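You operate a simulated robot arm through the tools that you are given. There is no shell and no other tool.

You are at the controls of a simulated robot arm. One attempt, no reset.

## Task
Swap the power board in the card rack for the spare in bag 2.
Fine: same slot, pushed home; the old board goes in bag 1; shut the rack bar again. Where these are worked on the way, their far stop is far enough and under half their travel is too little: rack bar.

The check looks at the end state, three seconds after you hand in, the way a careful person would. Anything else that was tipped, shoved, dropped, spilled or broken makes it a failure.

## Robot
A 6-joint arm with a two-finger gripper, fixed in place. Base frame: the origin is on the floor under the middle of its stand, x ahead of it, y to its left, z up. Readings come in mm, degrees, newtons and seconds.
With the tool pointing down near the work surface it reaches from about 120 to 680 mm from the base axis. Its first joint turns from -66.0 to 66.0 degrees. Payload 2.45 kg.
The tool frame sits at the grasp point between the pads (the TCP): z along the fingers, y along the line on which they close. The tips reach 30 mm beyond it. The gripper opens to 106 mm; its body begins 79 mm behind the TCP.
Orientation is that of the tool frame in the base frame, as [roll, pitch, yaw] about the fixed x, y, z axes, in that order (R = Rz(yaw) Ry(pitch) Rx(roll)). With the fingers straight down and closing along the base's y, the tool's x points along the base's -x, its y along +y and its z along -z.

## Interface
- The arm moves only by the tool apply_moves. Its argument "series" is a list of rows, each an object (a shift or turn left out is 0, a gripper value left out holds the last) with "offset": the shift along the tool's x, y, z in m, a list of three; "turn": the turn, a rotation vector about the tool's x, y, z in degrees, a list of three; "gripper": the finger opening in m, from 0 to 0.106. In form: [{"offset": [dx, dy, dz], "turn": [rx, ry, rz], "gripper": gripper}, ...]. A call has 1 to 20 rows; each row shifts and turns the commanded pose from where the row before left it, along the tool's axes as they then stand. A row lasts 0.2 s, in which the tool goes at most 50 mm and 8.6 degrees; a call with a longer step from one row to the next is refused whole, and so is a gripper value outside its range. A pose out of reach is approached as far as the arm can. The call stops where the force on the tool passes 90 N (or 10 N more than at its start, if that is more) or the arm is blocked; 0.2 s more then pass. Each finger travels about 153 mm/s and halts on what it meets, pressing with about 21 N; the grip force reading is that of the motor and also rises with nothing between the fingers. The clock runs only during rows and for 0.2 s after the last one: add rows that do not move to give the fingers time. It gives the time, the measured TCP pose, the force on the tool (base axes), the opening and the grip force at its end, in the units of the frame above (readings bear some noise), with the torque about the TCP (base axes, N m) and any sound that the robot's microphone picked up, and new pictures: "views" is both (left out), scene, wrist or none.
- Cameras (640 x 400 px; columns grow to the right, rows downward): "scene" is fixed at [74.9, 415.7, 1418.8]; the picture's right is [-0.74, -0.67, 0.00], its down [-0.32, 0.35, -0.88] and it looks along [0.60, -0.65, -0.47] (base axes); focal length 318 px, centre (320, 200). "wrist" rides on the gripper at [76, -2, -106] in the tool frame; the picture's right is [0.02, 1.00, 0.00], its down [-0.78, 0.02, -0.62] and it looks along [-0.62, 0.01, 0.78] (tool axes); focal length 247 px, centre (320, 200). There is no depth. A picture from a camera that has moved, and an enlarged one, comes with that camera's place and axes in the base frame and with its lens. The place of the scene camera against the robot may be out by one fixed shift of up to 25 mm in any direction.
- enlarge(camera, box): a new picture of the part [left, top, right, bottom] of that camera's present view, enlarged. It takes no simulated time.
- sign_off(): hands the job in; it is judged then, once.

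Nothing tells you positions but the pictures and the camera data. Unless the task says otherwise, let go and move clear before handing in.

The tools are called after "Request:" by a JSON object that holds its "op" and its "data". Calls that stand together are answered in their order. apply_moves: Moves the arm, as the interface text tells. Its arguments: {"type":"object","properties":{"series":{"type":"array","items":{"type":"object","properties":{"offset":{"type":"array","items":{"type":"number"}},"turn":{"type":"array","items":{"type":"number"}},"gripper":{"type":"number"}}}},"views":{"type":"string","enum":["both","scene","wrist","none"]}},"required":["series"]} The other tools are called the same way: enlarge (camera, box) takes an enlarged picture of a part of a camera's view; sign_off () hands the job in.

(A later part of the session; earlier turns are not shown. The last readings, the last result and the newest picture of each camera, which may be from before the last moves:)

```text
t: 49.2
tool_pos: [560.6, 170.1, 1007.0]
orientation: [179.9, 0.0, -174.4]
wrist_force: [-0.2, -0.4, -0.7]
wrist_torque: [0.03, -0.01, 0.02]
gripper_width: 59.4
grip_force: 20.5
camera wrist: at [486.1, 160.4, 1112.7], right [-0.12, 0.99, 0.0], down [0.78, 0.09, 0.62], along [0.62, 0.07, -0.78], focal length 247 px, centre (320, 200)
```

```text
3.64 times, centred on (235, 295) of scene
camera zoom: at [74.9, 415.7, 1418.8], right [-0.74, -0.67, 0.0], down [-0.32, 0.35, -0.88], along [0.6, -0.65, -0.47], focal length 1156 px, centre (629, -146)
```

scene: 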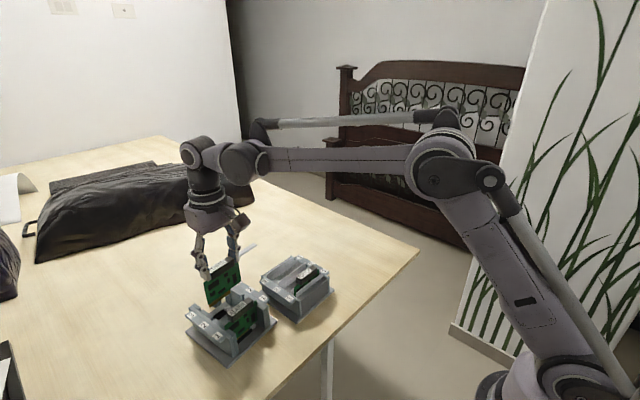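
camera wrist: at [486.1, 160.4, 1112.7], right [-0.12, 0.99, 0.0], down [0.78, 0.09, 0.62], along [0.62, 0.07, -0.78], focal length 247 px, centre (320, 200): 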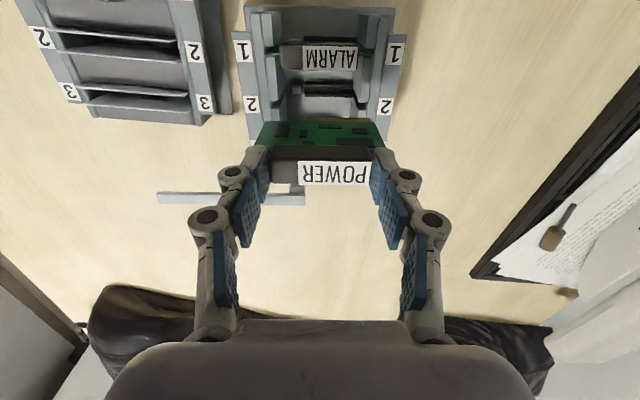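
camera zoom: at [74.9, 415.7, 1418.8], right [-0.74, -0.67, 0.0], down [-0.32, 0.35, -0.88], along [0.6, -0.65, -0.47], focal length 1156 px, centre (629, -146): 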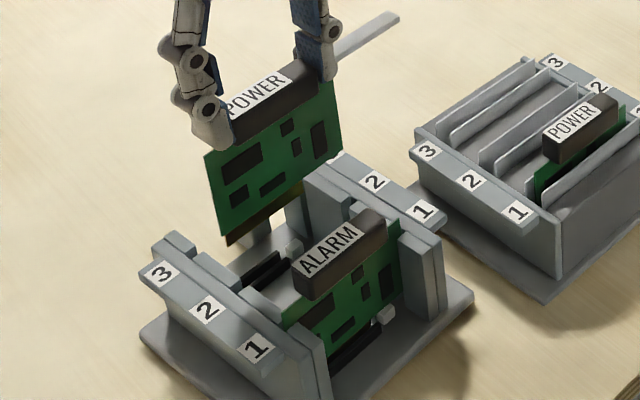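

Estimates of wall height still leave a few mm doubt, so I'll descend another 12 mm purely vertically and compare again.

Request:
{"op": "apply_moves", "data": {"series": [{"offset": [0, 0, 0.006]}, {"offset": [0, 0, 0.006]}, {}, {}], "views": "wrist"}}

Request:
{"op": "enlarge", "data": {"camera": "wrist", "box": [250, 70, 320, 140]}}

Request:
{"op": "enlarge", "data": {"camera": "wrist", "box": [325, 70, 395, 140]}}

Request:
{"op": "enlarge", "data": {"camera": "scene", "box": [190, 260, 270, 340]}}

```text
t: 50.2
tool_pos: [560.6, 171.3, 994.8]
orientation: [-180.0, 0.0, -174.5]
wrist_force: [-0.8, 0.2, -0.9]
wrist_torque: [0.0, 0.0, 0.03]
gripper_width: 59.1
grip_force: 21.3
camera wrist: at [486.3, 160.9, 1100.7], right [-0.12, 0.99, 0.0], down [0.78, 0.09, 0.62], along [0.62, 0.07, -0.78], focal length 247 px, centre (320, 200)
```

wrist: 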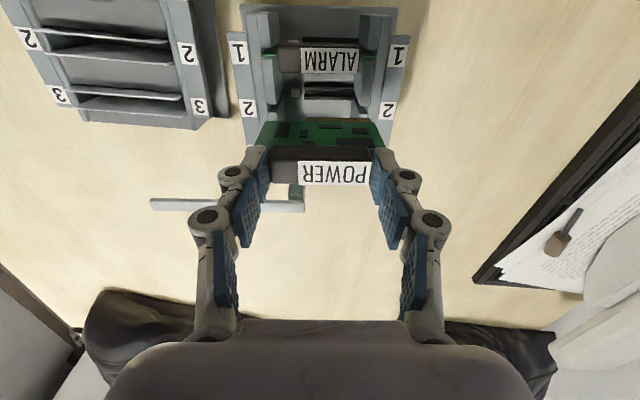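

```text
5.71 times, centred on (285, 105) of wrist
camera zoom: at [486.3, 160.9, 1100.7], right [-0.12, 0.99, 0.0], down [0.78, 0.09, 0.62], along [0.62, 0.07, -0.78], focal length 1411 px, centre (520, 743)
```

zoom: 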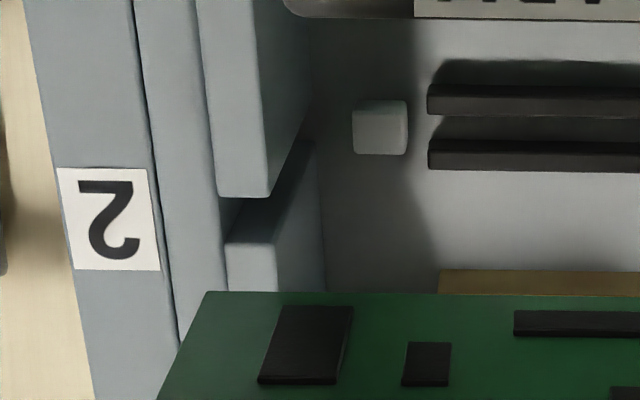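

```text
5.71 times, centred on (360, 105) of wrist
camera zoom: at [486.3, 160.9, 1100.7], right [-0.12, 0.99, 0.0], down [0.78, 0.09, 0.62], along [0.62, 0.07, -0.78], focal length 1411 px, centre (91, 743)
```

zoom: 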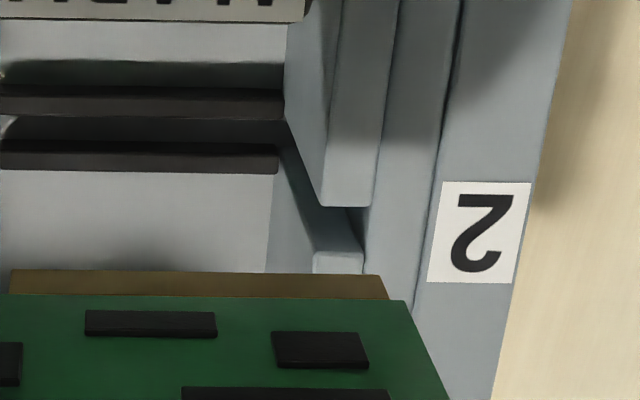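

```text
5.00 times, centred on (230, 300) of scene
camera zoom: at [74.9, 415.7, 1418.8], right [-0.74, -0.67, 0.0], down [-0.32, 0.35, -0.88], along [0.6, -0.65, -0.47], focal length 1590 px, centre (770, -300)
```

zoom: 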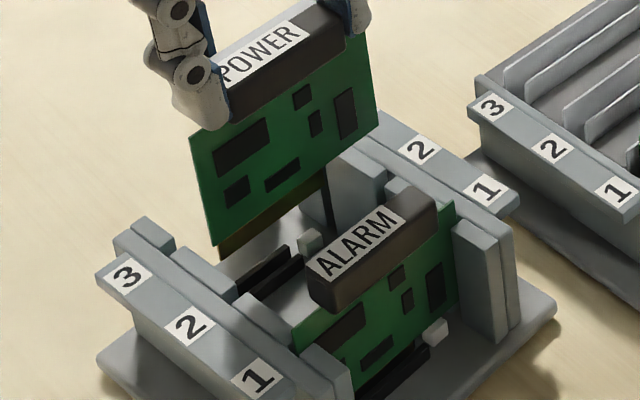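

Let me use the scene camera at higher zoom as an independent check of the board corner relative to the slot‑2 channel.

Request:
{"op": "enlarge", "data": {"camera": "scene", "box": [200, 280, 250, 320]}}

Request:
{"op": "enlarge", "data": {"camera": "scene", "box": [235, 265, 285, 305]}}

Request:
{"op": "enlarge", "data": {"camera": "wrist", "box": [265, 85, 305, 125]}}

Request:
{"op": "enlarge", "data": {"camera": "wrist", "box": [345, 85, 385, 125]}}

```text
10.00 times, centred on (225, 300) of scene
camera zoom: at [74.9, 415.7, 1418.8], right [-0.74, -0.67, 0.0], down [-0.32, 0.35, -0.88], along [0.6, -0.65, -0.47], focal length 3180 px, centre (1270, -800)
```

zoom: 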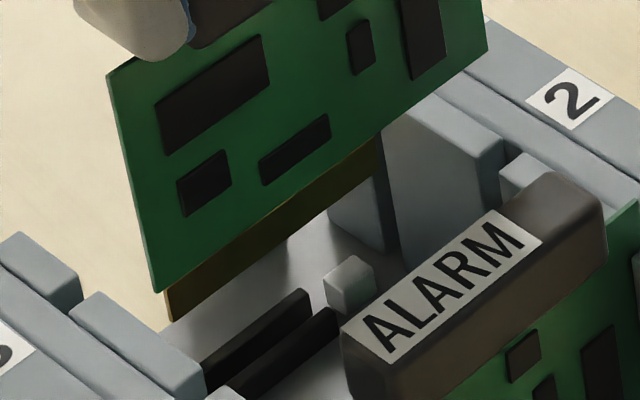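

```text
10.00 times, centred on (260, 285) of scene
camera zoom: at [74.9, 415.7, 1418.8], right [-0.74, -0.67, 0.0], down [-0.32, 0.35, -0.88], along [0.6, -0.65, -0.47], focal length 3180 px, centre (920, -650)
```

zoom: 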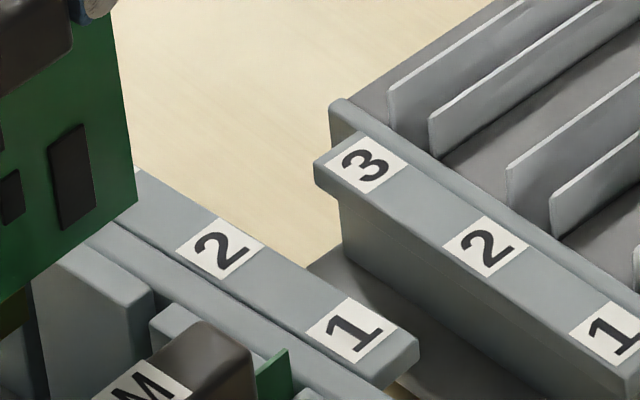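

```text
10.00 times, centred on (285, 105) of wrist
camera zoom: at [486.3, 160.9, 1100.7], right [-0.12, 0.99, 0.0], down [0.78, 0.09, 0.62], along [0.62, 0.07, -0.78], focal length 2470 px, centre (670, 1150)
```

zoom: 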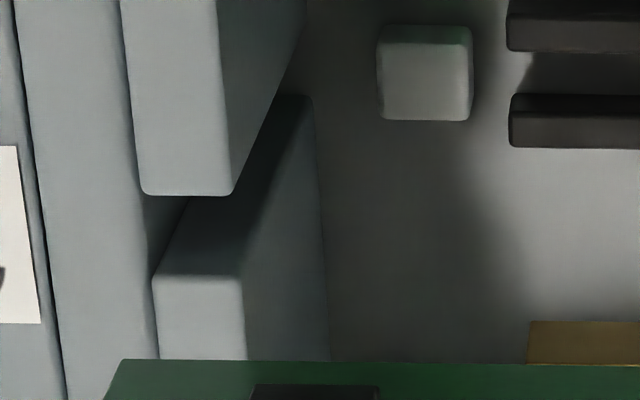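

```text
10.00 times, centred on (365, 105) of wrist
camera zoom: at [486.3, 160.9, 1100.7], right [-0.12, 0.99, 0.0], down [0.78, 0.09, 0.62], along [0.62, 0.07, -0.78], focal length 2470 px, centre (-130, 1150)
```

zoom: 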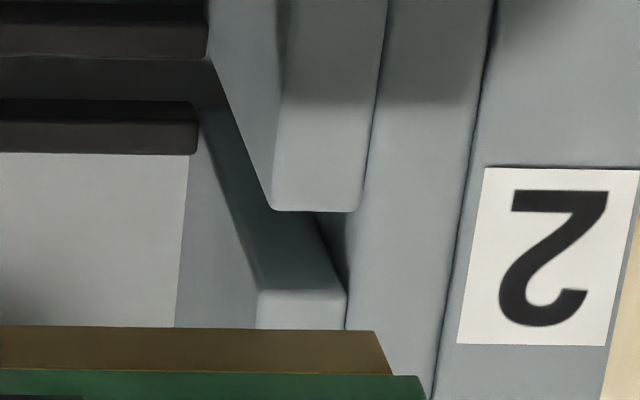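

Both checks suggest moving about 2 mm toward −x. Apply that, descend to just above the channel mouths, and look again.

Request:
{"op": "apply_moves", "data": {"series": [{"offset": [0.002, 0, 0.004]}, {"offset": [0, 0, 0.004]}, {"offset": [0, 0, 0.004]}, {}, {}], "views": "wrist"}}

Request:
{"op": "enlarge", "data": {"camera": "scene", "box": [200, 280, 250, 320]}}

Request:
{"op": "enlarge", "data": {"camera": "wrist", "box": [255, 85, 305, 125]}}

Request:
{"op": "enlarge", "data": {"camera": "wrist", "box": [345, 85, 395, 125]}}

```text
t: 51.4
tool_pos: [559.7, 170.6, 984.8]
orientation: [180.0, -0.1, -174.3]
wrist_force: [0.6, -0.9, 0.6]
wrist_torque: [0.02, 0.01, -0.03]
gripper_width: 59.4
grip_force: 20.7
camera wrist: at [484.4, 160.6, 1088.6], right [-0.12, 0.99, 0.0], down [0.78, 0.09, 0.62], along [0.62, 0.07, -0.78], focal length 247 px, centre (320, 200)
```

wrist: 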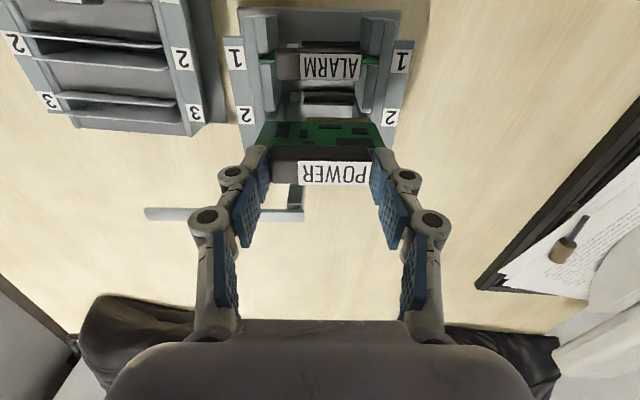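

```text
10.00 times, centred on (225, 300) of scene
camera zoom: at [74.9, 415.7, 1418.8], right [-0.74, -0.67, 0.0], down [-0.32, 0.35, -0.88], along [0.6, -0.65, -0.47], focal length 3180 px, centre (1270, -800)
```

zoom: 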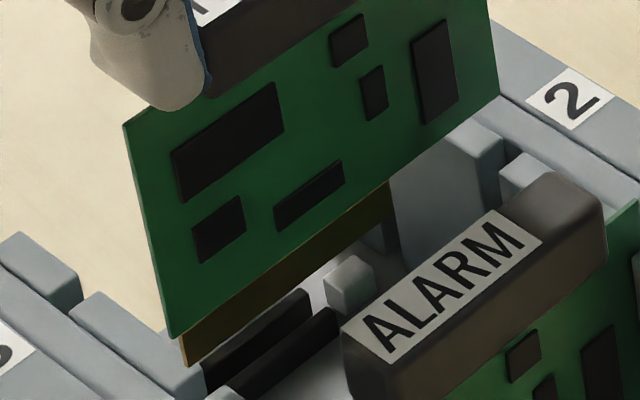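

```text
10.00 times, centred on (280, 105) of wrist
camera zoom: at [484.4, 160.6, 1088.6], right [-0.12, 0.99, 0.0], down [0.78, 0.09, 0.62], along [0.62, 0.07, -0.78], focal length 2470 px, centre (720, 1150)
```

zoom: 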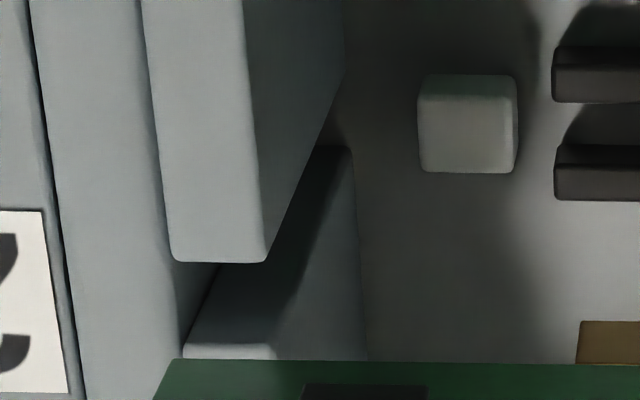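

```text
10.00 times, centred on (370, 105) of wrist
camera zoom: at [484.4, 160.6, 1088.6], right [-0.12, 0.99, 0.0], down [0.78, 0.09, 0.62], along [0.62, 0.07, -0.78], focal length 2470 px, centre (-180, 1150)
```

zoom: 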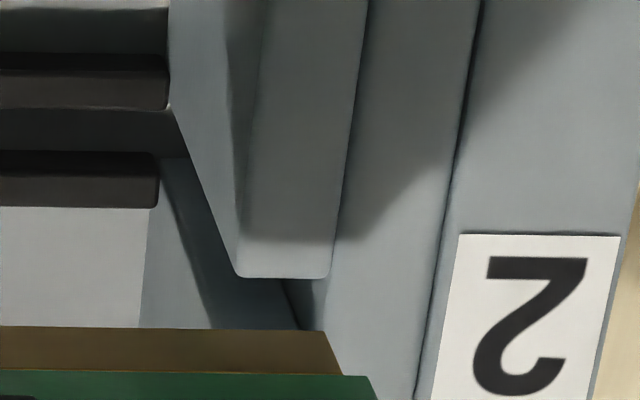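

Request:
{"op": "enlarge", "data": {"camera": "scene", "box": [203, 303, 233, 327]}}

Request:
{"op": "enlarge", "data": {"camera": "scene", "box": [190, 285, 270, 345]}}

```text
16.00 times, centred on (218, 315) of scene
camera zoom: at [74.9, 415.7, 1418.8], right [-0.74, -0.67, 0.0], down [-0.32, 0.35, -0.88], along [0.6, -0.65, -0.47], focal length 5088 px, centre (1952, -1640)
```

zoom: 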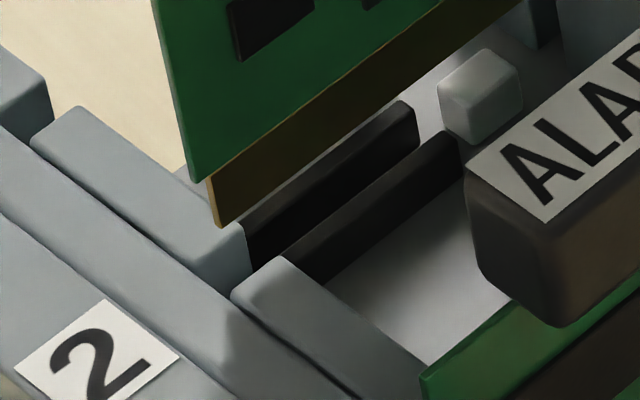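

```text
6.67 times, centred on (230, 315) of scene
camera zoom: at [74.9, 415.7, 1418.8], right [-0.74, -0.67, 0.0], down [-0.32, 0.35, -0.88], along [0.6, -0.65, -0.47], focal length 2120 px, centre (920, -567)
```

zoom: 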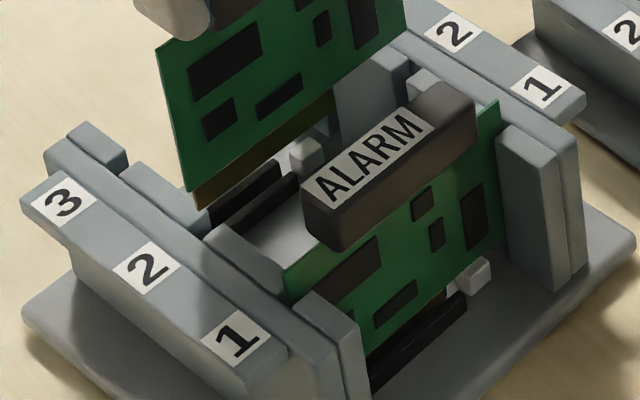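

The scene close-up shows the board corner lining up with the slot‑2 channel; a small correction of −1.7 mm in y and +0.7 mm in x is needed. Apply and descend 8 mm, then check again.

Request:
{"op": "apply_moves", "data": {"series": [{"offset": [-0.0007, -0.0017, 0.002]}, {"offset": [0, 0, 0.003]}, {"offset": [0, 0, 0.003]}, {}, {}], "views": "wrist"}}

Request:
{"op": "enlarge", "data": {"camera": "scene", "box": [203, 303, 233, 327]}}

Request:
{"op": "enlarge", "data": {"camera": "wrist", "box": [255, 85, 305, 125]}}

Request:
{"op": "enlarge", "data": {"camera": "wrist", "box": [345, 85, 395, 125]}}

```text
t: 52.6
tool_pos: [559.9, 169.8, 974.1]
orientation: [179.9, 0.0, -174.4]
wrist_force: [0.3, 0.8, -0.4]
wrist_torque: [0.0, -0.01, -0.02]
gripper_width: 59.1
grip_force: 21.1
camera wrist: at [484.4, 158.4, 1080.9], right [-0.12, 0.99, 0.0], down [0.78, 0.09, 0.62], along [0.62, 0.07, -0.78], focal length 247 px, centre (320, 200)
```

wrist: 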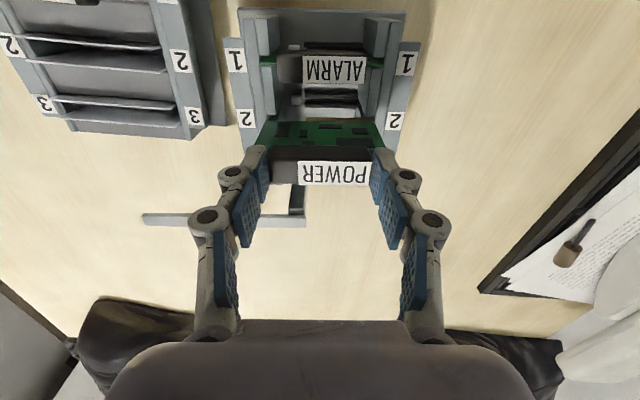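

```text
16.00 times, centred on (218, 315) of scene
camera zoom: at [74.9, 415.7, 1418.8], right [-0.74, -0.67, 0.0], down [-0.32, 0.35, -0.88], along [0.6, -0.65, -0.47], focal length 5088 px, centre (1952, -1640)
```

zoom: 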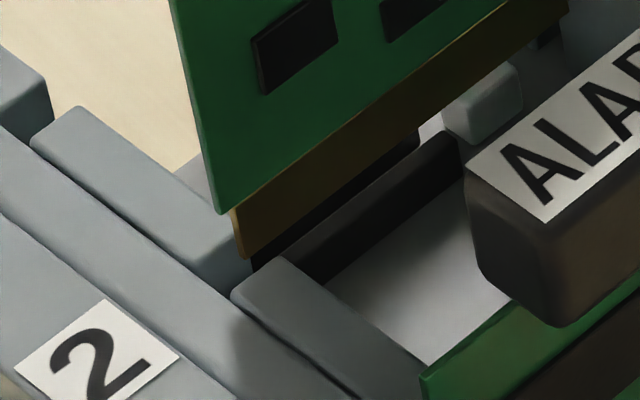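

```text
10.00 times, centred on (280, 105) of wrist
camera zoom: at [484.4, 158.4, 1080.9], right [-0.12, 0.99, 0.0], down [0.78, 0.09, 0.62], along [0.62, 0.07, -0.78], focal length 2470 px, centre (720, 1150)
```

zoom: 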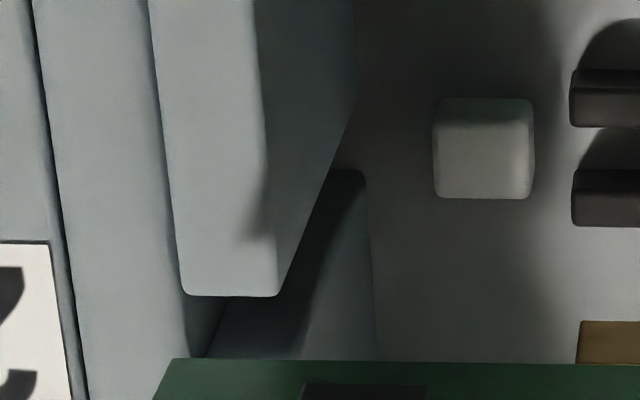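

```text
10.00 times, centred on (370, 105) of wrist
camera zoom: at [484.4, 158.4, 1080.9], right [-0.12, 0.99, 0.0], down [0.78, 0.09, 0.62], along [0.62, 0.07, -0.78], focal length 2470 px, centre (-180, 1150)
```

zoom: 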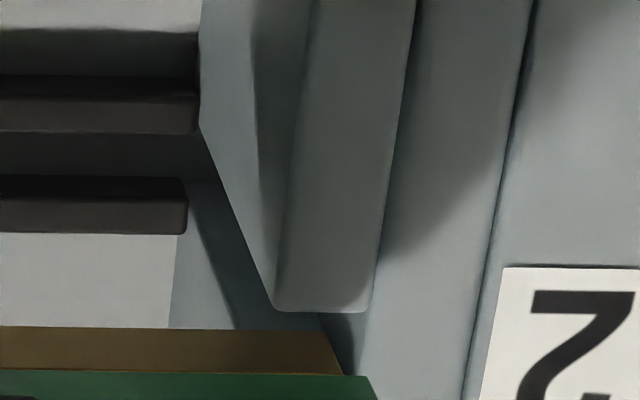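

The board moved a bit more than commanded in y. Correct by about +1.1 mm y and +2.3 mm x at this height, then re-verify before entering.

Request:
{"op": "apply_moves", "data": {"series": [{"offset": [-0.0022, 0.0011, 0]}, {}, {}, {}], "views": "wrist"}}

Request:
{"op": "enlarge", "data": {"camera": "scene", "box": [203, 303, 233, 327]}}

Request:
{"op": "enlarge", "data": {"camera": "wrist", "box": [255, 85, 305, 125]}}

Request:
{"op": "enlarge", "data": {"camera": "wrist", "box": [345, 85, 395, 125]}}

```text
t: 53.6
tool_pos: [561.5, 169.2, 974.7]
orientation: [180.0, 0.0, -174.4]
wrist_force: [-1.1, -0.3, 0.4]
wrist_torque: [-0.02, 0.0, -0.04]
gripper_width: 59.1
grip_force: 21.1
camera wrist: at [486.4, 159.6, 1081.1], right [-0.12, 0.99, 0.0], down [0.78, 0.09, 0.62], along [0.62, 0.07, -0.78], focal length 247 px, centre (320, 200)
```

wrist: 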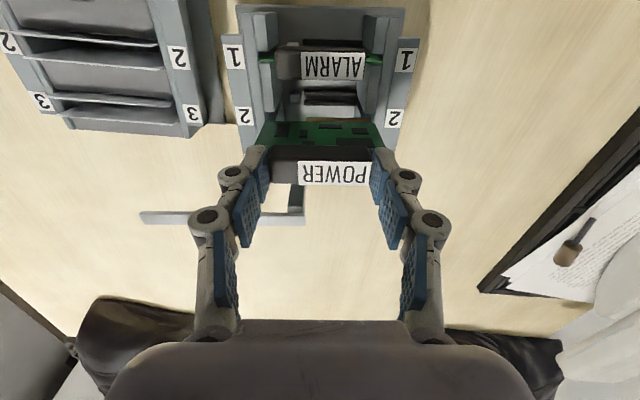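

```text
16.00 times, centred on (218, 315) of scene
camera zoom: at [74.9, 415.7, 1418.8], right [-0.74, -0.67, 0.0], down [-0.32, 0.35, -0.88], along [0.6, -0.65, -0.47], focal length 5088 px, centre (1952, -1640)
```

zoom: 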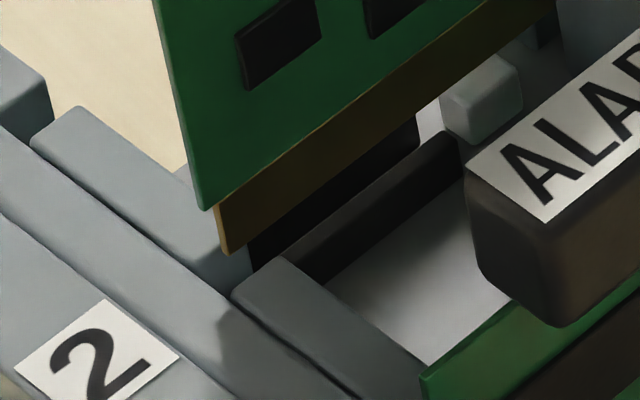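

```text
10.00 times, centred on (280, 105) of wrist
camera zoom: at [486.4, 159.6, 1081.1], right [-0.12, 0.99, 0.0], down [0.78, 0.09, 0.62], along [0.62, 0.07, -0.78], focal length 2470 px, centre (720, 1150)
```

zoom: 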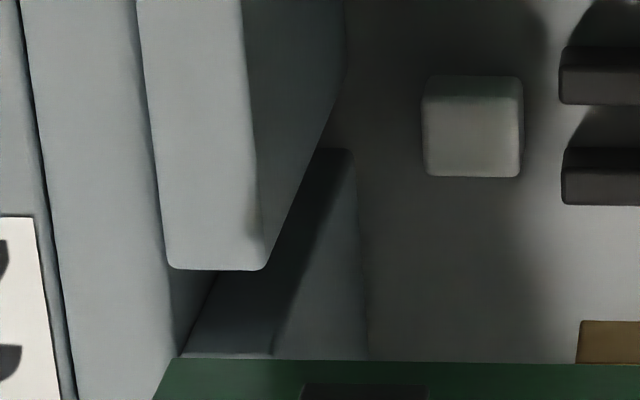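

```text
10.00 times, centred on (370, 105) of wrist
camera zoom: at [486.4, 159.6, 1081.1], right [-0.12, 0.99, 0.0], down [0.78, 0.09, 0.62], along [0.62, 0.07, -0.78], focal length 2470 px, centre (-180, 1150)
```

zoom: 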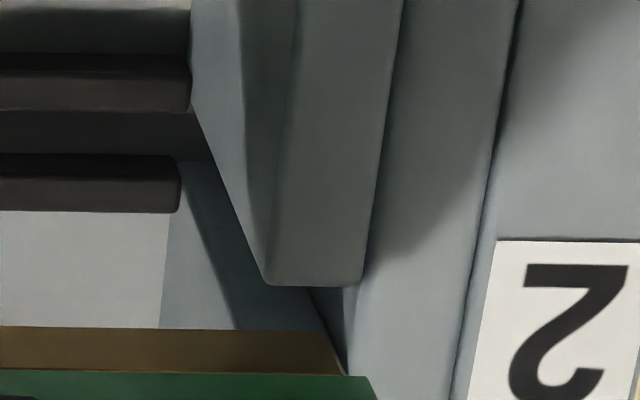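

Now both views agree: the board is centred over the slot 2 channels. Descend vertically into the channels in one go of 22 mm with small steps and check forces.

Request:
{"op": "apply_moves", "data": {"series": [{"offset": [0, 0, 0.004]}, {"offset": [0, 0, 0.004]}, {"offset": [0, 0, 0.004]}, {"offset": [0, 0, 0.004]}, {"offset": [0, 0, 0.003]}, {"offset": [0, 0, 0.003]}], "views": "wrist"}}

Request:
{"op": "enlarge", "data": {"camera": "scene", "box": [203, 303, 233, 327]}}

Request:
{"op": "enlarge", "data": {"camera": "wrist", "box": [255, 85, 395, 155]}}

```text
t: 55.0
tool_pos: [562.4, 169.4, 953.1]
orientation: [180.0, 0.0, -174.3]
wrist_force: [-0.1, -0.1, -0.4]
wrist_torque: [0.0, -0.02, -0.02]
gripper_width: 59.4
grip_force: 20.8
camera wrist: at [486.9, 159.2, 1058.6], right [-0.12, 0.99, 0.0], down [0.78, 0.09, 0.62], along [0.62, 0.07, -0.78], focal length 247 px, centre (320, 200)
```

wrist: 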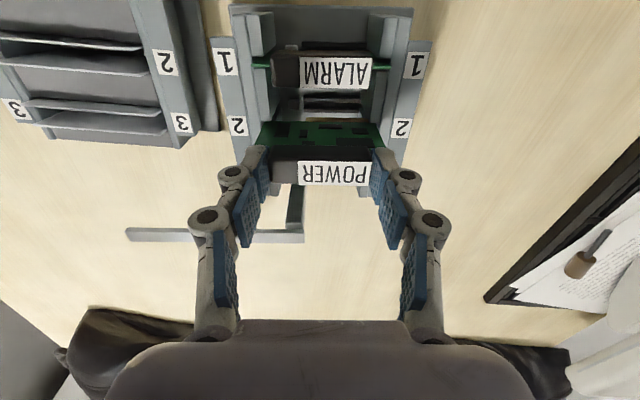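

```text
16.00 times, centred on (218, 315) of scene
camera zoom: at [74.9, 415.7, 1418.8], right [-0.74, -0.67, 0.0], down [-0.32, 0.35, -0.88], along [0.6, -0.65, -0.47], focal length 5088 px, centre (1952, -1640)
```

zoom: 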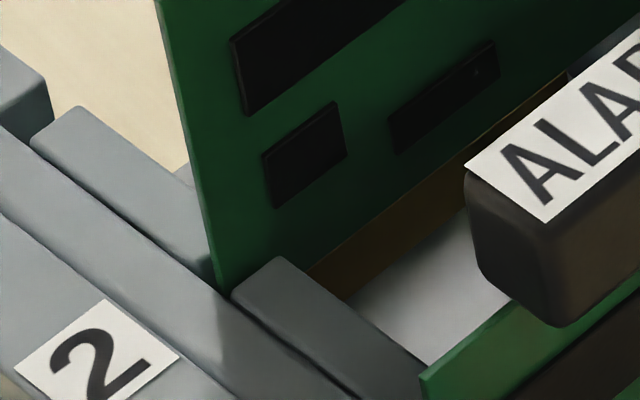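

```text
4.57 times, centred on (325, 120) of wrist
camera zoom: at [486.9, 159.2, 1058.6], right [-0.12, 0.99, 0.0], down [0.78, 0.09, 0.62], along [0.62, 0.07, -0.78], focal length 1129 px, centre (297, 566)
```

zoom: 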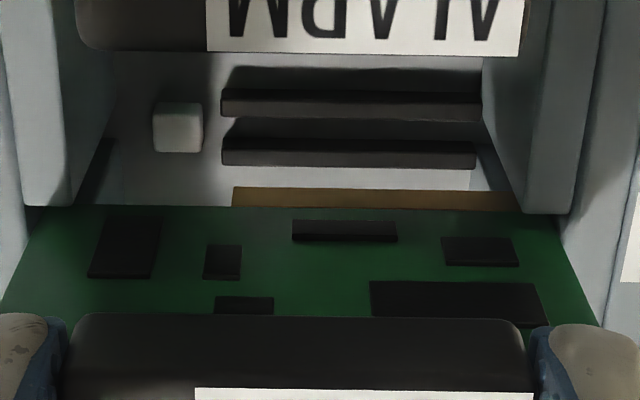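

The board is in both channels with no side force. Continue down toward the socket.

Request:
{"op": "apply_moves", "data": {"series": [{"offset": [0, 0, 0.005]}, {"offset": [0, 0, 0.005]}, {"offset": [0, 0, 0.004]}, {"offset": [0, 0, 0.004]}], "views": "wrist"}}

Request:
{"op": "enlarge", "data": {"camera": "wrist", "box": [255, 85, 395, 155]}}

Request:
{"op": "enlarge", "data": {"camera": "scene", "box": [190, 270, 270, 340]}}

```text
t: 56.0
tool_pos: [561.7, 169.0, 934.5]
orientation: [180.0, 0.0, -174.4]
wrist_force: [0.5, 0.6, -0.3]
wrist_torque: [-0.02, 0.01, 0.02]
gripper_width: 59.2
grip_force: 21.0
camera wrist: at [486.6, 159.2, 1040.3], right [-0.12, 0.99, 0.0], down [0.78, 0.09, 0.62], along [0.62, 0.07, -0.78], focal length 247 px, centre (320, 200)
```

wrist: 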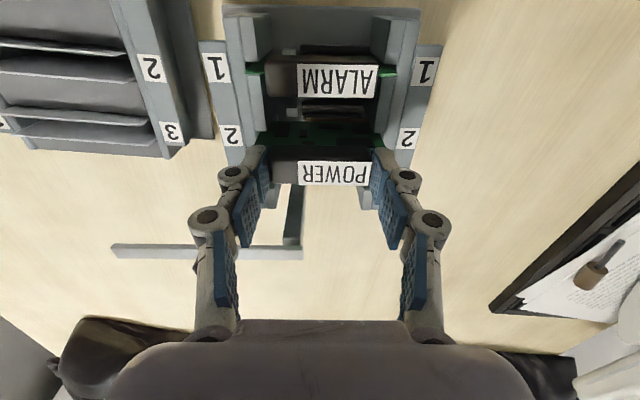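

```text
4.57 times, centred on (325, 120) of wrist
camera zoom: at [486.6, 159.2, 1040.3], right [-0.12, 0.99, 0.0], down [0.78, 0.09, 0.62], along [0.62, 0.07, -0.78], focal length 1129 px, centre (297, 566)
```

zoom: 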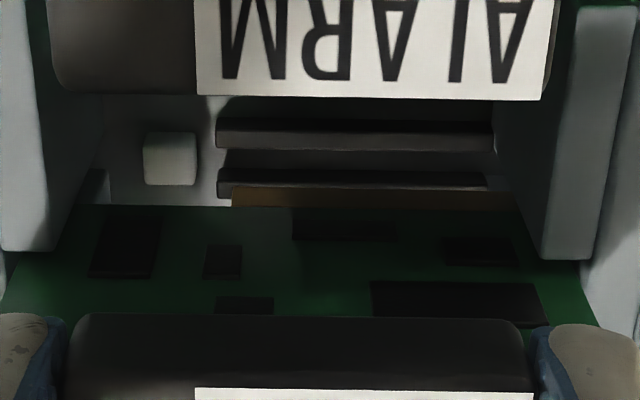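

```text
5.71 times, centred on (230, 305) of scene
camera zoom: at [74.9, 415.7, 1418.8], right [-0.74, -0.67, 0.0], down [-0.32, 0.35, -0.88], along [0.6, -0.65, -0.47], focal length 1817 px, centre (834, -400)
```

zoom: 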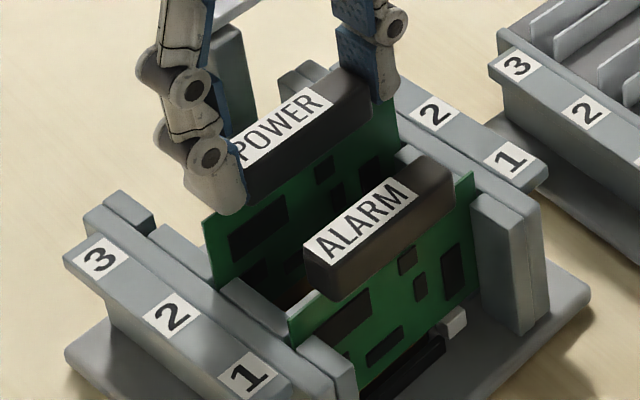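

Request:
{"op": "enlarge", "data": {"camera": "wrist", "box": [290, 105, 340, 135]}}

Request:
{"op": "enlarge", "data": {"camera": "wrist", "box": [340, 105, 390, 135]}}

```text
12.80 times, centred on (315, 120) of wrist
camera zoom: at [486.6, 159.2, 1040.3], right [-0.12, 0.99, 0.0], down [0.78, 0.09, 0.62], along [0.62, 0.07, -0.78], focal length 3161 px, centre (384, 1224)
```

zoom: 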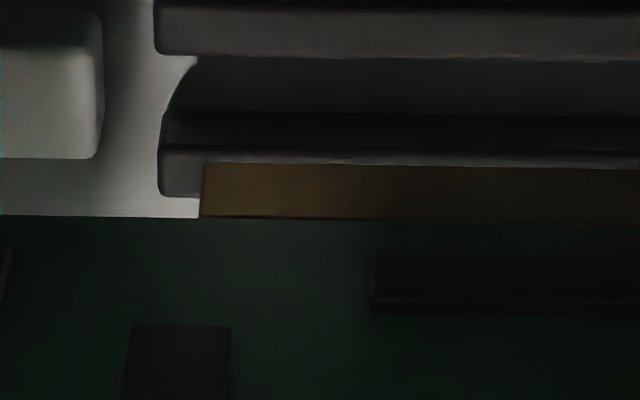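

```text
12.80 times, centred on (365, 120) of wrist
camera zoom: at [486.6, 159.2, 1040.3], right [-0.12, 0.99, 0.0], down [0.78, 0.09, 0.62], along [0.62, 0.07, -0.78], focal length 3161 px, centre (-256, 1224)
```

zoom: 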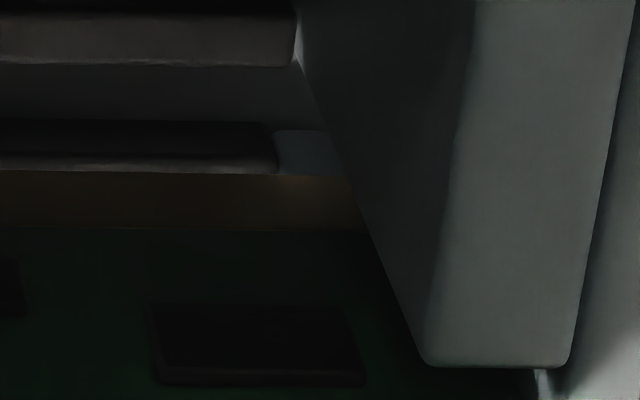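

The gold tab is over the socket gap (within about 1 mm). Nudge −0.7 mm in x and go down in 2 mm steps.

Request:
{"op": "apply_moves", "data": {"series": [{"offset": [0.0007, 0, 0.002]}, {"offset": [0, 0, 0.002]}, {"offset": [0, 0, 0.002]}, {"offset": [0, 0, 0.002]}, {}], "views": "wrist"}}

Request:
{"op": "enlarge", "data": {"camera": "wrist", "box": [290, 105, 340, 135]}}

Request:
{"op": "enlarge", "data": {"camera": "scene", "box": [190, 270, 270, 340]}}

```text
t: 57.2
tool_pos: [560.8, 169.1, 926.7]
orientation: [-180.0, 0.0, -174.4]
wrist_force: [0.0, 1.0, -0.7]
wrist_torque: [0.0, -0.01, 0.01]
gripper_width: 59.2
grip_force: 21.4
camera wrist: at [486.2, 159.5, 1032.9], right [-0.12, 0.99, 0.0], down [0.78, 0.09, 0.62], along [0.62, 0.07, -0.78], focal length 247 px, centre (320, 200)
```

wrist: 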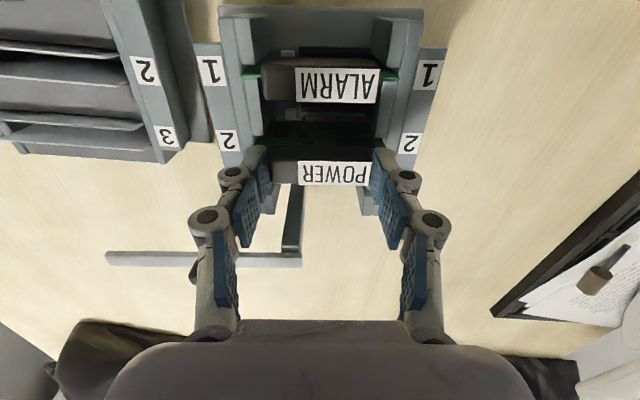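

```text
12.80 times, centred on (315, 120) of wrist
camera zoom: at [486.2, 159.5, 1032.9], right [-0.12, 0.99, 0.0], down [0.78, 0.09, 0.62], along [0.62, 0.07, -0.78], focal length 3161 px, centre (384, 1224)
```

zoom: 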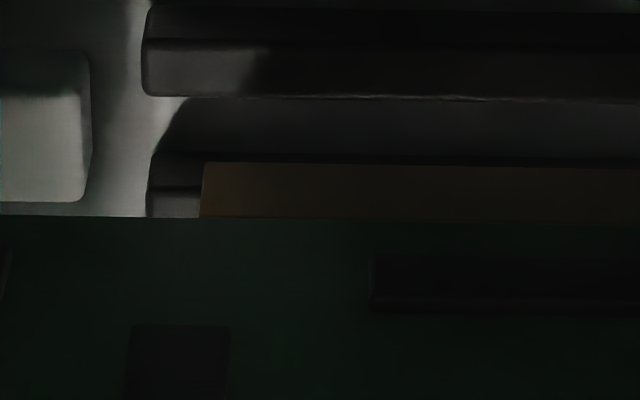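

```text
5.71 times, centred on (230, 305) of scene
camera zoom: at [74.9, 415.7, 1418.8], right [-0.74, -0.67, 0.0], down [-0.32, 0.35, -0.88], along [0.6, -0.65, -0.47], focal length 1817 px, centre (834, -400)
```

zoom: 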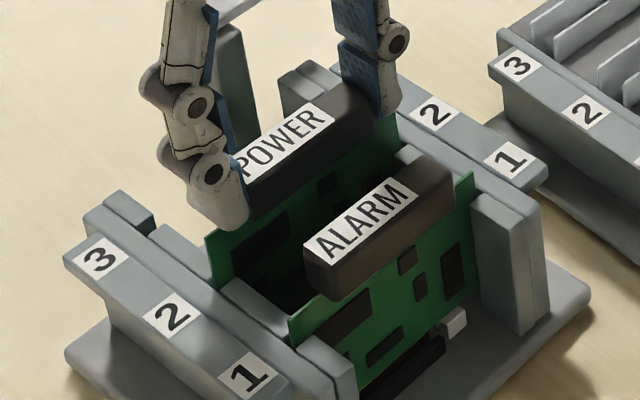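

Gold tab is entering the socket gap with no force. Continue down with 1.5 mm steps.

Request:
{"op": "apply_moves", "data": {"series": [{"offset": [0, 0, 0.0015]}, {"offset": [0, 0, 0.0015]}, {"offset": [0, 0, 0.0015]}, {}], "views": "none"}}

```text
t: 58.2
tool_pos: [561.4, 169.0, 923.9]
orientation: [180.0, 0.0, -174.4]
wrist_force: [-1.1, -0.4, -0.1]
wrist_torque: [0.02, 0.02, -0.02]
gripper_width: 59.3
grip_force: 20.8
```

Request:
{"op": "apply_moves", "data": {"series": [{"offset": [0, 0, 0.0015]}, {"offset": [0, 0, 0.0015]}, {}], "views": "both"}}

Request:
{"op": "enlarge", "data": {"camera": "scene", "box": [190, 270, 270, 340]}}

Request:
{"op": "enlarge", "data": {"camera": "wrist", "box": [230, 60, 410, 190]}}

```text
t: 59.0
tool_pos: [560.9, 169.8, 920.1]
orientation: [180.0, 0.1, -174.4]
wrist_force: [-0.9, 0.2, -1.0]
wrist_torque: [0.0, -0.02, 0.01]
gripper_width: 59.1
grip_force: 20.9
camera wrist: at [486.4, 158.6, 1025.5], right [-0.12, 0.99, 0.0], down [0.78, 0.09, 0.62], along [0.62, 0.07, -0.78], focal length 247 px, centre (320, 200)
```

scene: 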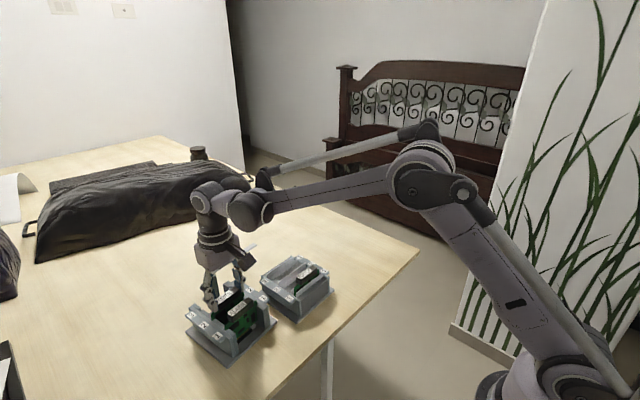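
wrist: 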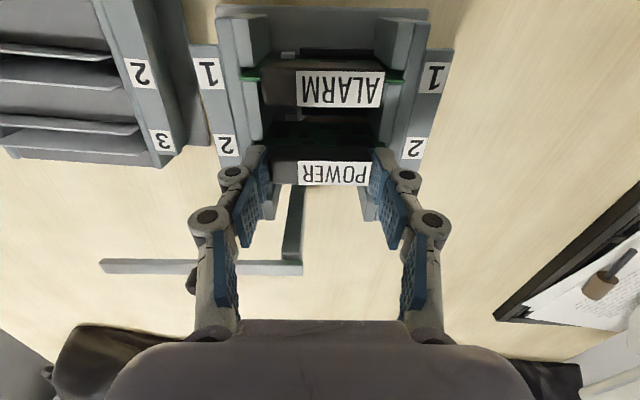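

```text
5.71 times, centred on (230, 305) of scene
camera zoom: at [74.9, 415.7, 1418.8], right [-0.74, -0.67, 0.0], down [-0.32, 0.35, -0.88], along [0.6, -0.65, -0.47], focal length 1817 px, centre (834, -400)
```

zoom: 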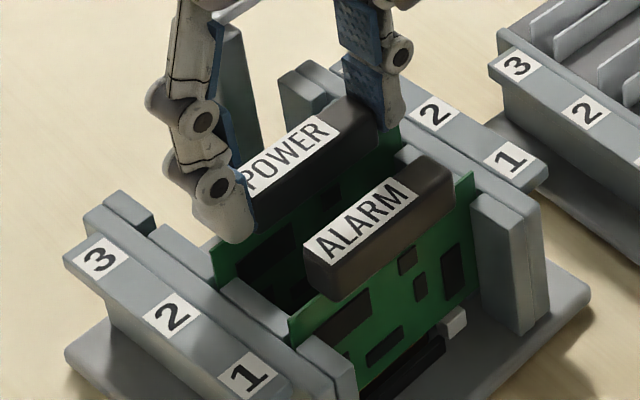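

```text
3.08 times, centred on (320, 125) of wrist
camera zoom: at [486.4, 158.6, 1025.5], right [-0.12, 0.99, 0.0], down [0.78, 0.09, 0.62], along [0.62, 0.07, -0.78], focal length 760 px, centre (320, 431)
```

zoom: 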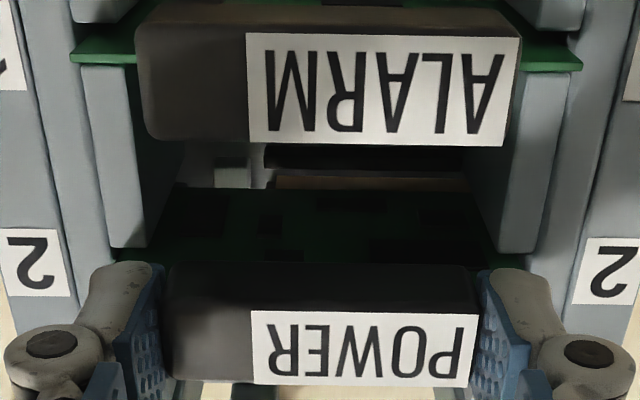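

No contact yet at the nominal height, so it isn't home. Keep going down in small steps until it seats.

Request:
{"op": "apply_moves", "data": {"series": [{"offset": [0, 0, 0.0015]}, {"offset": [0, 0, 0.0015]}, {}], "views": "none"}}

```text
t: 59.8
tool_pos: [561.9, 168.4, 916.5]
orientation: [-180.0, 0.0, -174.4]
wrist_force: [0.5, 0.6, -0.3]
wrist_torque: [0.03, 0.01, 0.0]
gripper_width: 59.1
grip_force: 21.4
```

Request:
{"op": "apply_moves", "data": {"series": [{"offset": [0, 0, 0.0015]}, {"offset": [0, 0, 0.0015]}, {}], "views": "wrist"}}

Request:
{"op": "enlarge", "data": {"camera": "scene", "box": [180, 240, 290, 350]}}

Request:
{"op": "enlarge", "data": {"camera": "wrist", "box": [230, 60, 410, 190]}}

```text
t: 60.6
tool_pos: [561.4, 168.9, 913.5]
orientation: [179.9, 0.0, -174.4]
wrist_force: [2.0, 0.5, 12.7]
wrist_torque: [0.07, -0.04, 0.01]
gripper_width: 59.4
grip_force: 20.7
camera wrist: at [486.2, 158.8, 1019.8], right [-0.12, 0.99, 0.0], down [0.78, 0.09, 0.62], along [0.62, 0.07, -0.78], focal length 247 px, centre (320, 200)
```

wrist: 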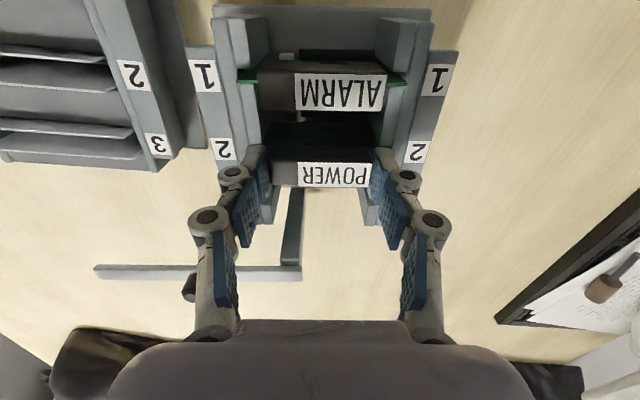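

```text
3.64 times, centred on (235, 295) of scene
camera zoom: at [74.7, 415.7, 1418.8], right [-0.74, -0.67, 0.0], down [-0.32, 0.35, -0.88], along [0.6, -0.65, -0.47], focal length 1156 px, centre (629, -146)
```

zoom: 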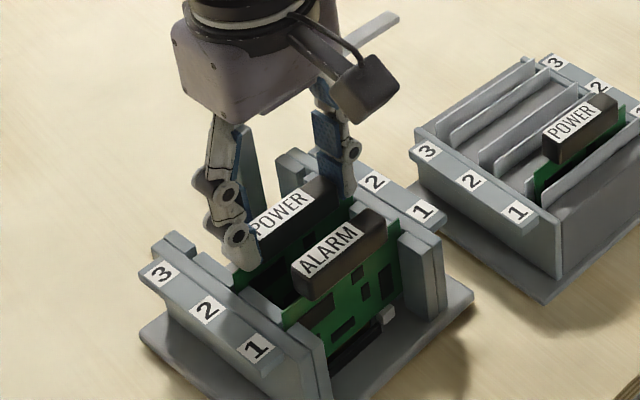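

```text
3.08 times, centred on (320, 125) of wrist
camera zoom: at [486.2, 158.8, 1019.8], right [-0.12, 0.99, 0.0], down [0.78, 0.09, 0.62], along [0.62, 0.07, -0.78], focal length 760 px, centre (320, 431)
```

zoom: 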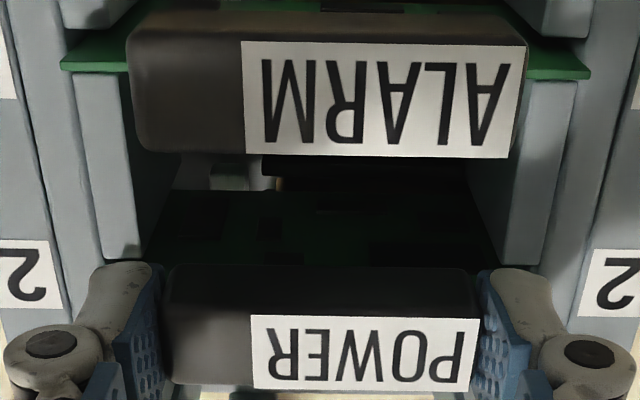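

Upward force of about 13 N appears: it has bottomed. Compare with the original seated picture at the same zoom.

Request:
{"op": "enlarge", "data": {"camera": "scene", "box": [195, 270, 275, 330]}}

```text
6.67 times, centred on (235, 300) of scene
camera zoom: at [74.7, 415.7, 1418.8], right [-0.74, -0.67, 0.0], down [-0.32, 0.35, -0.88], along [0.6, -0.65, -0.47], focal length 2120 px, centre (887, -467)
```

zoom: 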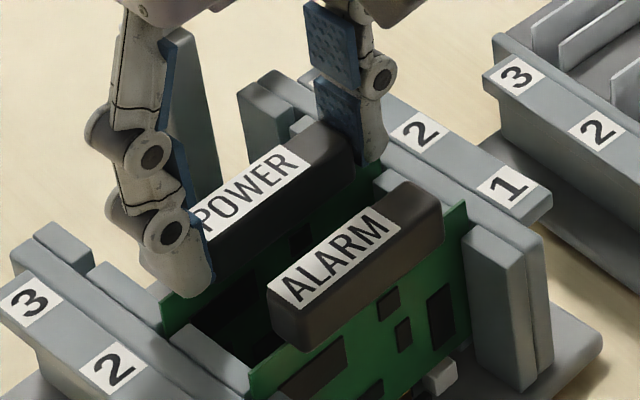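

It matches the original seated position within about a millimetre. Press a bit more to be sure it's home.

Request:
{"op": "apply_moves", "data": {"series": [{"offset": [0, 0, 0.001]}, {"offset": [0, 0, 0.001]}, {}], "views": "none"}}

```text
t: 61.4
tool_pos: [560.7, 170.1, 912.4]
orientation: [-179.9, 0.0, -174.3]
wrist_force: [5.6, -0.3, 12.0]
wrist_torque: [-0.04, -0.25, 0.02]
gripper_width: 59.1
grip_force: 21.5
```

Request:
{"op": "enlarge", "data": {"camera": "scene", "box": [195, 270, 275, 330]}}

Request:
{"op": "enlarge", "data": {"camera": "wrist", "box": [230, 60, 410, 190]}}

```text
6.67 times, centred on (235, 300) of scene
camera zoom: at [74.8, 415.7, 1418.8], right [-0.74, -0.67, 0.0], down [-0.32, 0.35, -0.88], along [0.6, -0.65, -0.47], focal length 2120 px, centre (887, -467)
```

zoom: 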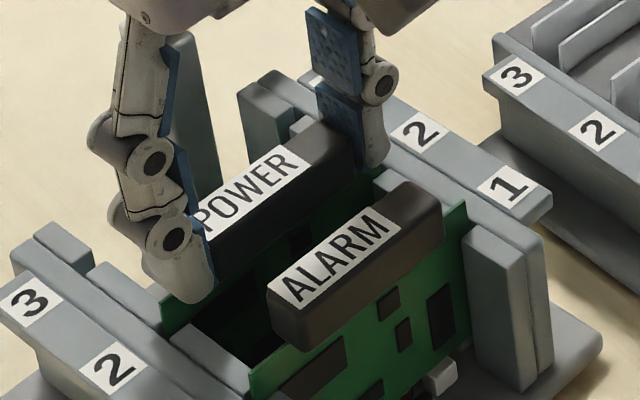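

```text
3.08 times, centred on (320, 125) of wrist
camera zoom: at [485.5, 158.8, 1017.7], right [-0.12, 0.99, 0.0], down [0.78, 0.09, 0.62], along [0.62, 0.07, -0.78], focal length 760 px, centre (320, 431)
```

zoom: 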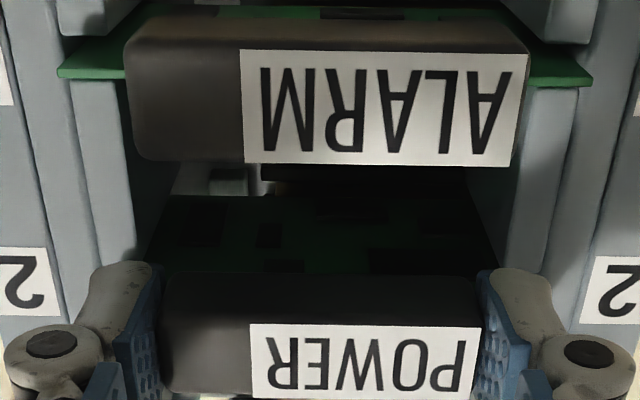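

The fingers just slip on the handle at 12 N, so the board itself is firm. Release, rise, then press down on top of the handle with closed fingers to make sure it's fully home.

Request:
{"op": "apply_moves", "data": {"series": [{"gripper": 0.07}, {"gripper": 0.085}, {"offset": [0, 0, -0.02]}, {"offset": [0, 0, -0.03]}, {"offset": [0, 0, -0.02], "gripper": 0.02}, {"gripper": 0.0}, {"gripper": 0.0}], "views": "both"}}

Request:
{"op": "enlarge", "data": {"camera": "scene", "box": [195, 270, 275, 330]}}

Request:
{"op": "enlarge", "data": {"camera": "wrist", "box": [230, 50, 410, 180]}}

```text
t: 63.0
tool_pos: [559.9, 168.0, 981.8]
orientation: [-179.9, 0.0, -174.4]
wrist_force: [-0.1, -0.3, -0.2]
wrist_torque: [0.03, 0.0, 0.02]
gripper_width: 0.0
grip_force: 21.0
camera wrist: at [486.2, 157.4, 1087.8], right [-0.12, 0.99, 0.0], down [0.78, 0.09, 0.62], along [0.62, 0.07, -0.78], focal length 247 px, centre (320, 200)
```

scene: 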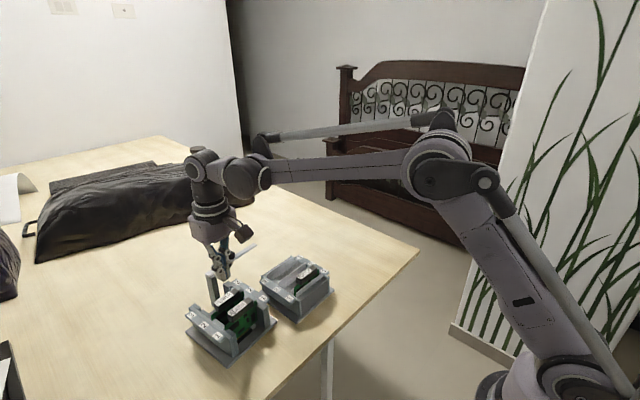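
wrist: 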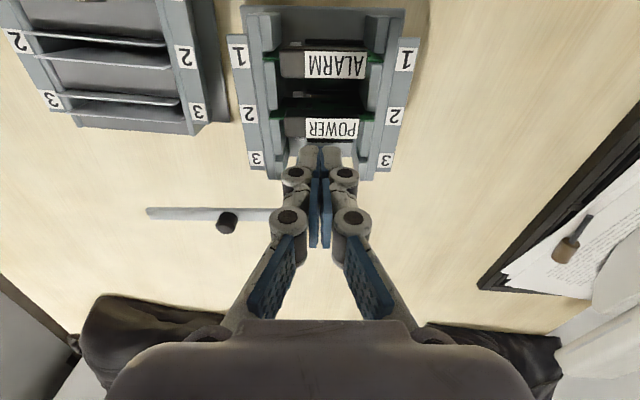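

```text
6.67 times, centred on (235, 300) of scene
camera zoom: at [74.9, 415.7, 1418.8], right [-0.74, -0.67, 0.0], down [-0.32, 0.35, -0.88], along [0.6, -0.65, -0.47], focal length 2120 px, centre (887, -467)
```

zoom: 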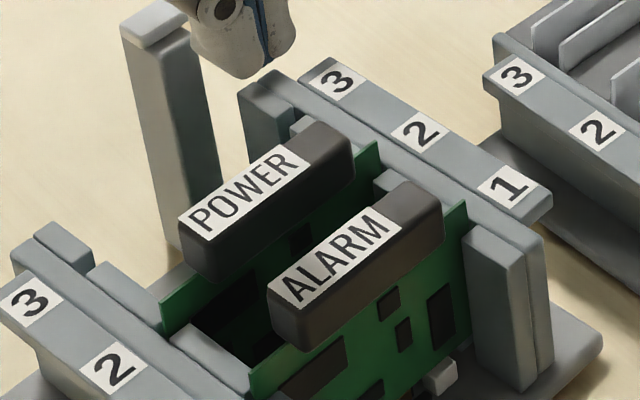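

```text
3.08 times, centred on (320, 115) of wrist
camera zoom: at [486.2, 157.4, 1087.8], right [-0.12, 0.99, 0.0], down [0.78, 0.09, 0.62], along [0.62, 0.07, -0.78], focal length 760 px, centre (320, 462)
```

zoom: 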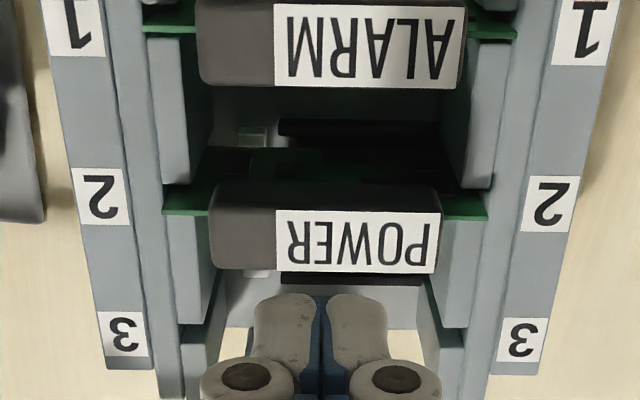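

The spare sits level with ALARM just as the original did. I'll press on the top of the handle with closed fingers to confirm it's home.

Request:
{"op": "apply_moves", "data": {"series": [{"offset": [0, 0, 0.02]}, {"offset": [0, 0, 0.018]}, {"offset": [0, 0, 0.003]}, {"offset": [0, 0, 0.002]}, {}], "views": "none"}}

```text
t: 64.2
tool_pos: [562.2, 168.3, 938.6]
orientation: [179.9, -0.1, -174.4]
wrist_force: [0.2, 0.8, -0.8]
wrist_torque: [-0.01, 0.01, 0.03]
gripper_width: 0.0
grip_force: 21.3
```

Request:
{"op": "apply_moves", "data": {"series": [{"offset": [0, 0, 0.0015]}, {"offset": [0, 0, 0.0015]}, {}], "views": "none"}}

```text
t: 65.0
tool_pos: [561.0, 168.9, 935.7]
orientation: [-180.0, 0.1, -174.3]
wrist_force: [-0.5, 0.4, 1.0]
wrist_torque: [0.0, 0.02, 0.01]
gripper_width: 0.1
grip_force: 20.7
```

Request:
{"op": "apply_moves", "data": {"series": [{"offset": [0, 0, 0.0012]}, {"offset": [0, 0, 0.0012]}, {}], "views": "wrist"}}

```text
t: 65.8
tool_pos: [561.7, 169.3, 933.5]
orientation: [180.0, -0.1, -174.4]
wrist_force: [0.4, 0.4, -0.2]
wrist_torque: [0.02, 0.01, 0.03]
gripper_width: 0.1
grip_force: 21.0
camera wrist: at [486.2, 159.0, 1038.9], right [-0.12, 0.99, 0.0], down [0.78, 0.09, 0.62], along [0.62, 0.07, -0.78], focal length 247 px, centre (320, 200)
```

wrist: 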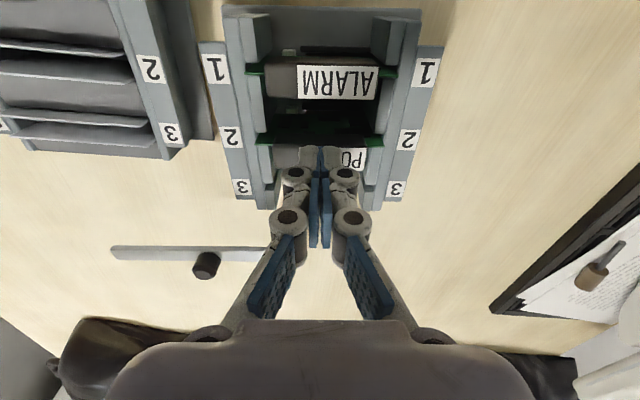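

Request:
{"op": "apply_moves", "data": {"series": [{"offset": [0, 0, 0.0015]}, {"offset": [0, 0, 0.0015]}, {"offset": [0, 0, 0.0015]}, {}], "views": "none"}}

```text
t: 66.8
tool_pos: [560.2, 169.5, 928.5]
orientation: [-180.0, 0.0, -174.4]
wrist_force: [-0.1, 0.5, 1.4]
wrist_torque: [0.02, -0.02, 0.01]
gripper_width: 6.1
grip_force: 20.9
```

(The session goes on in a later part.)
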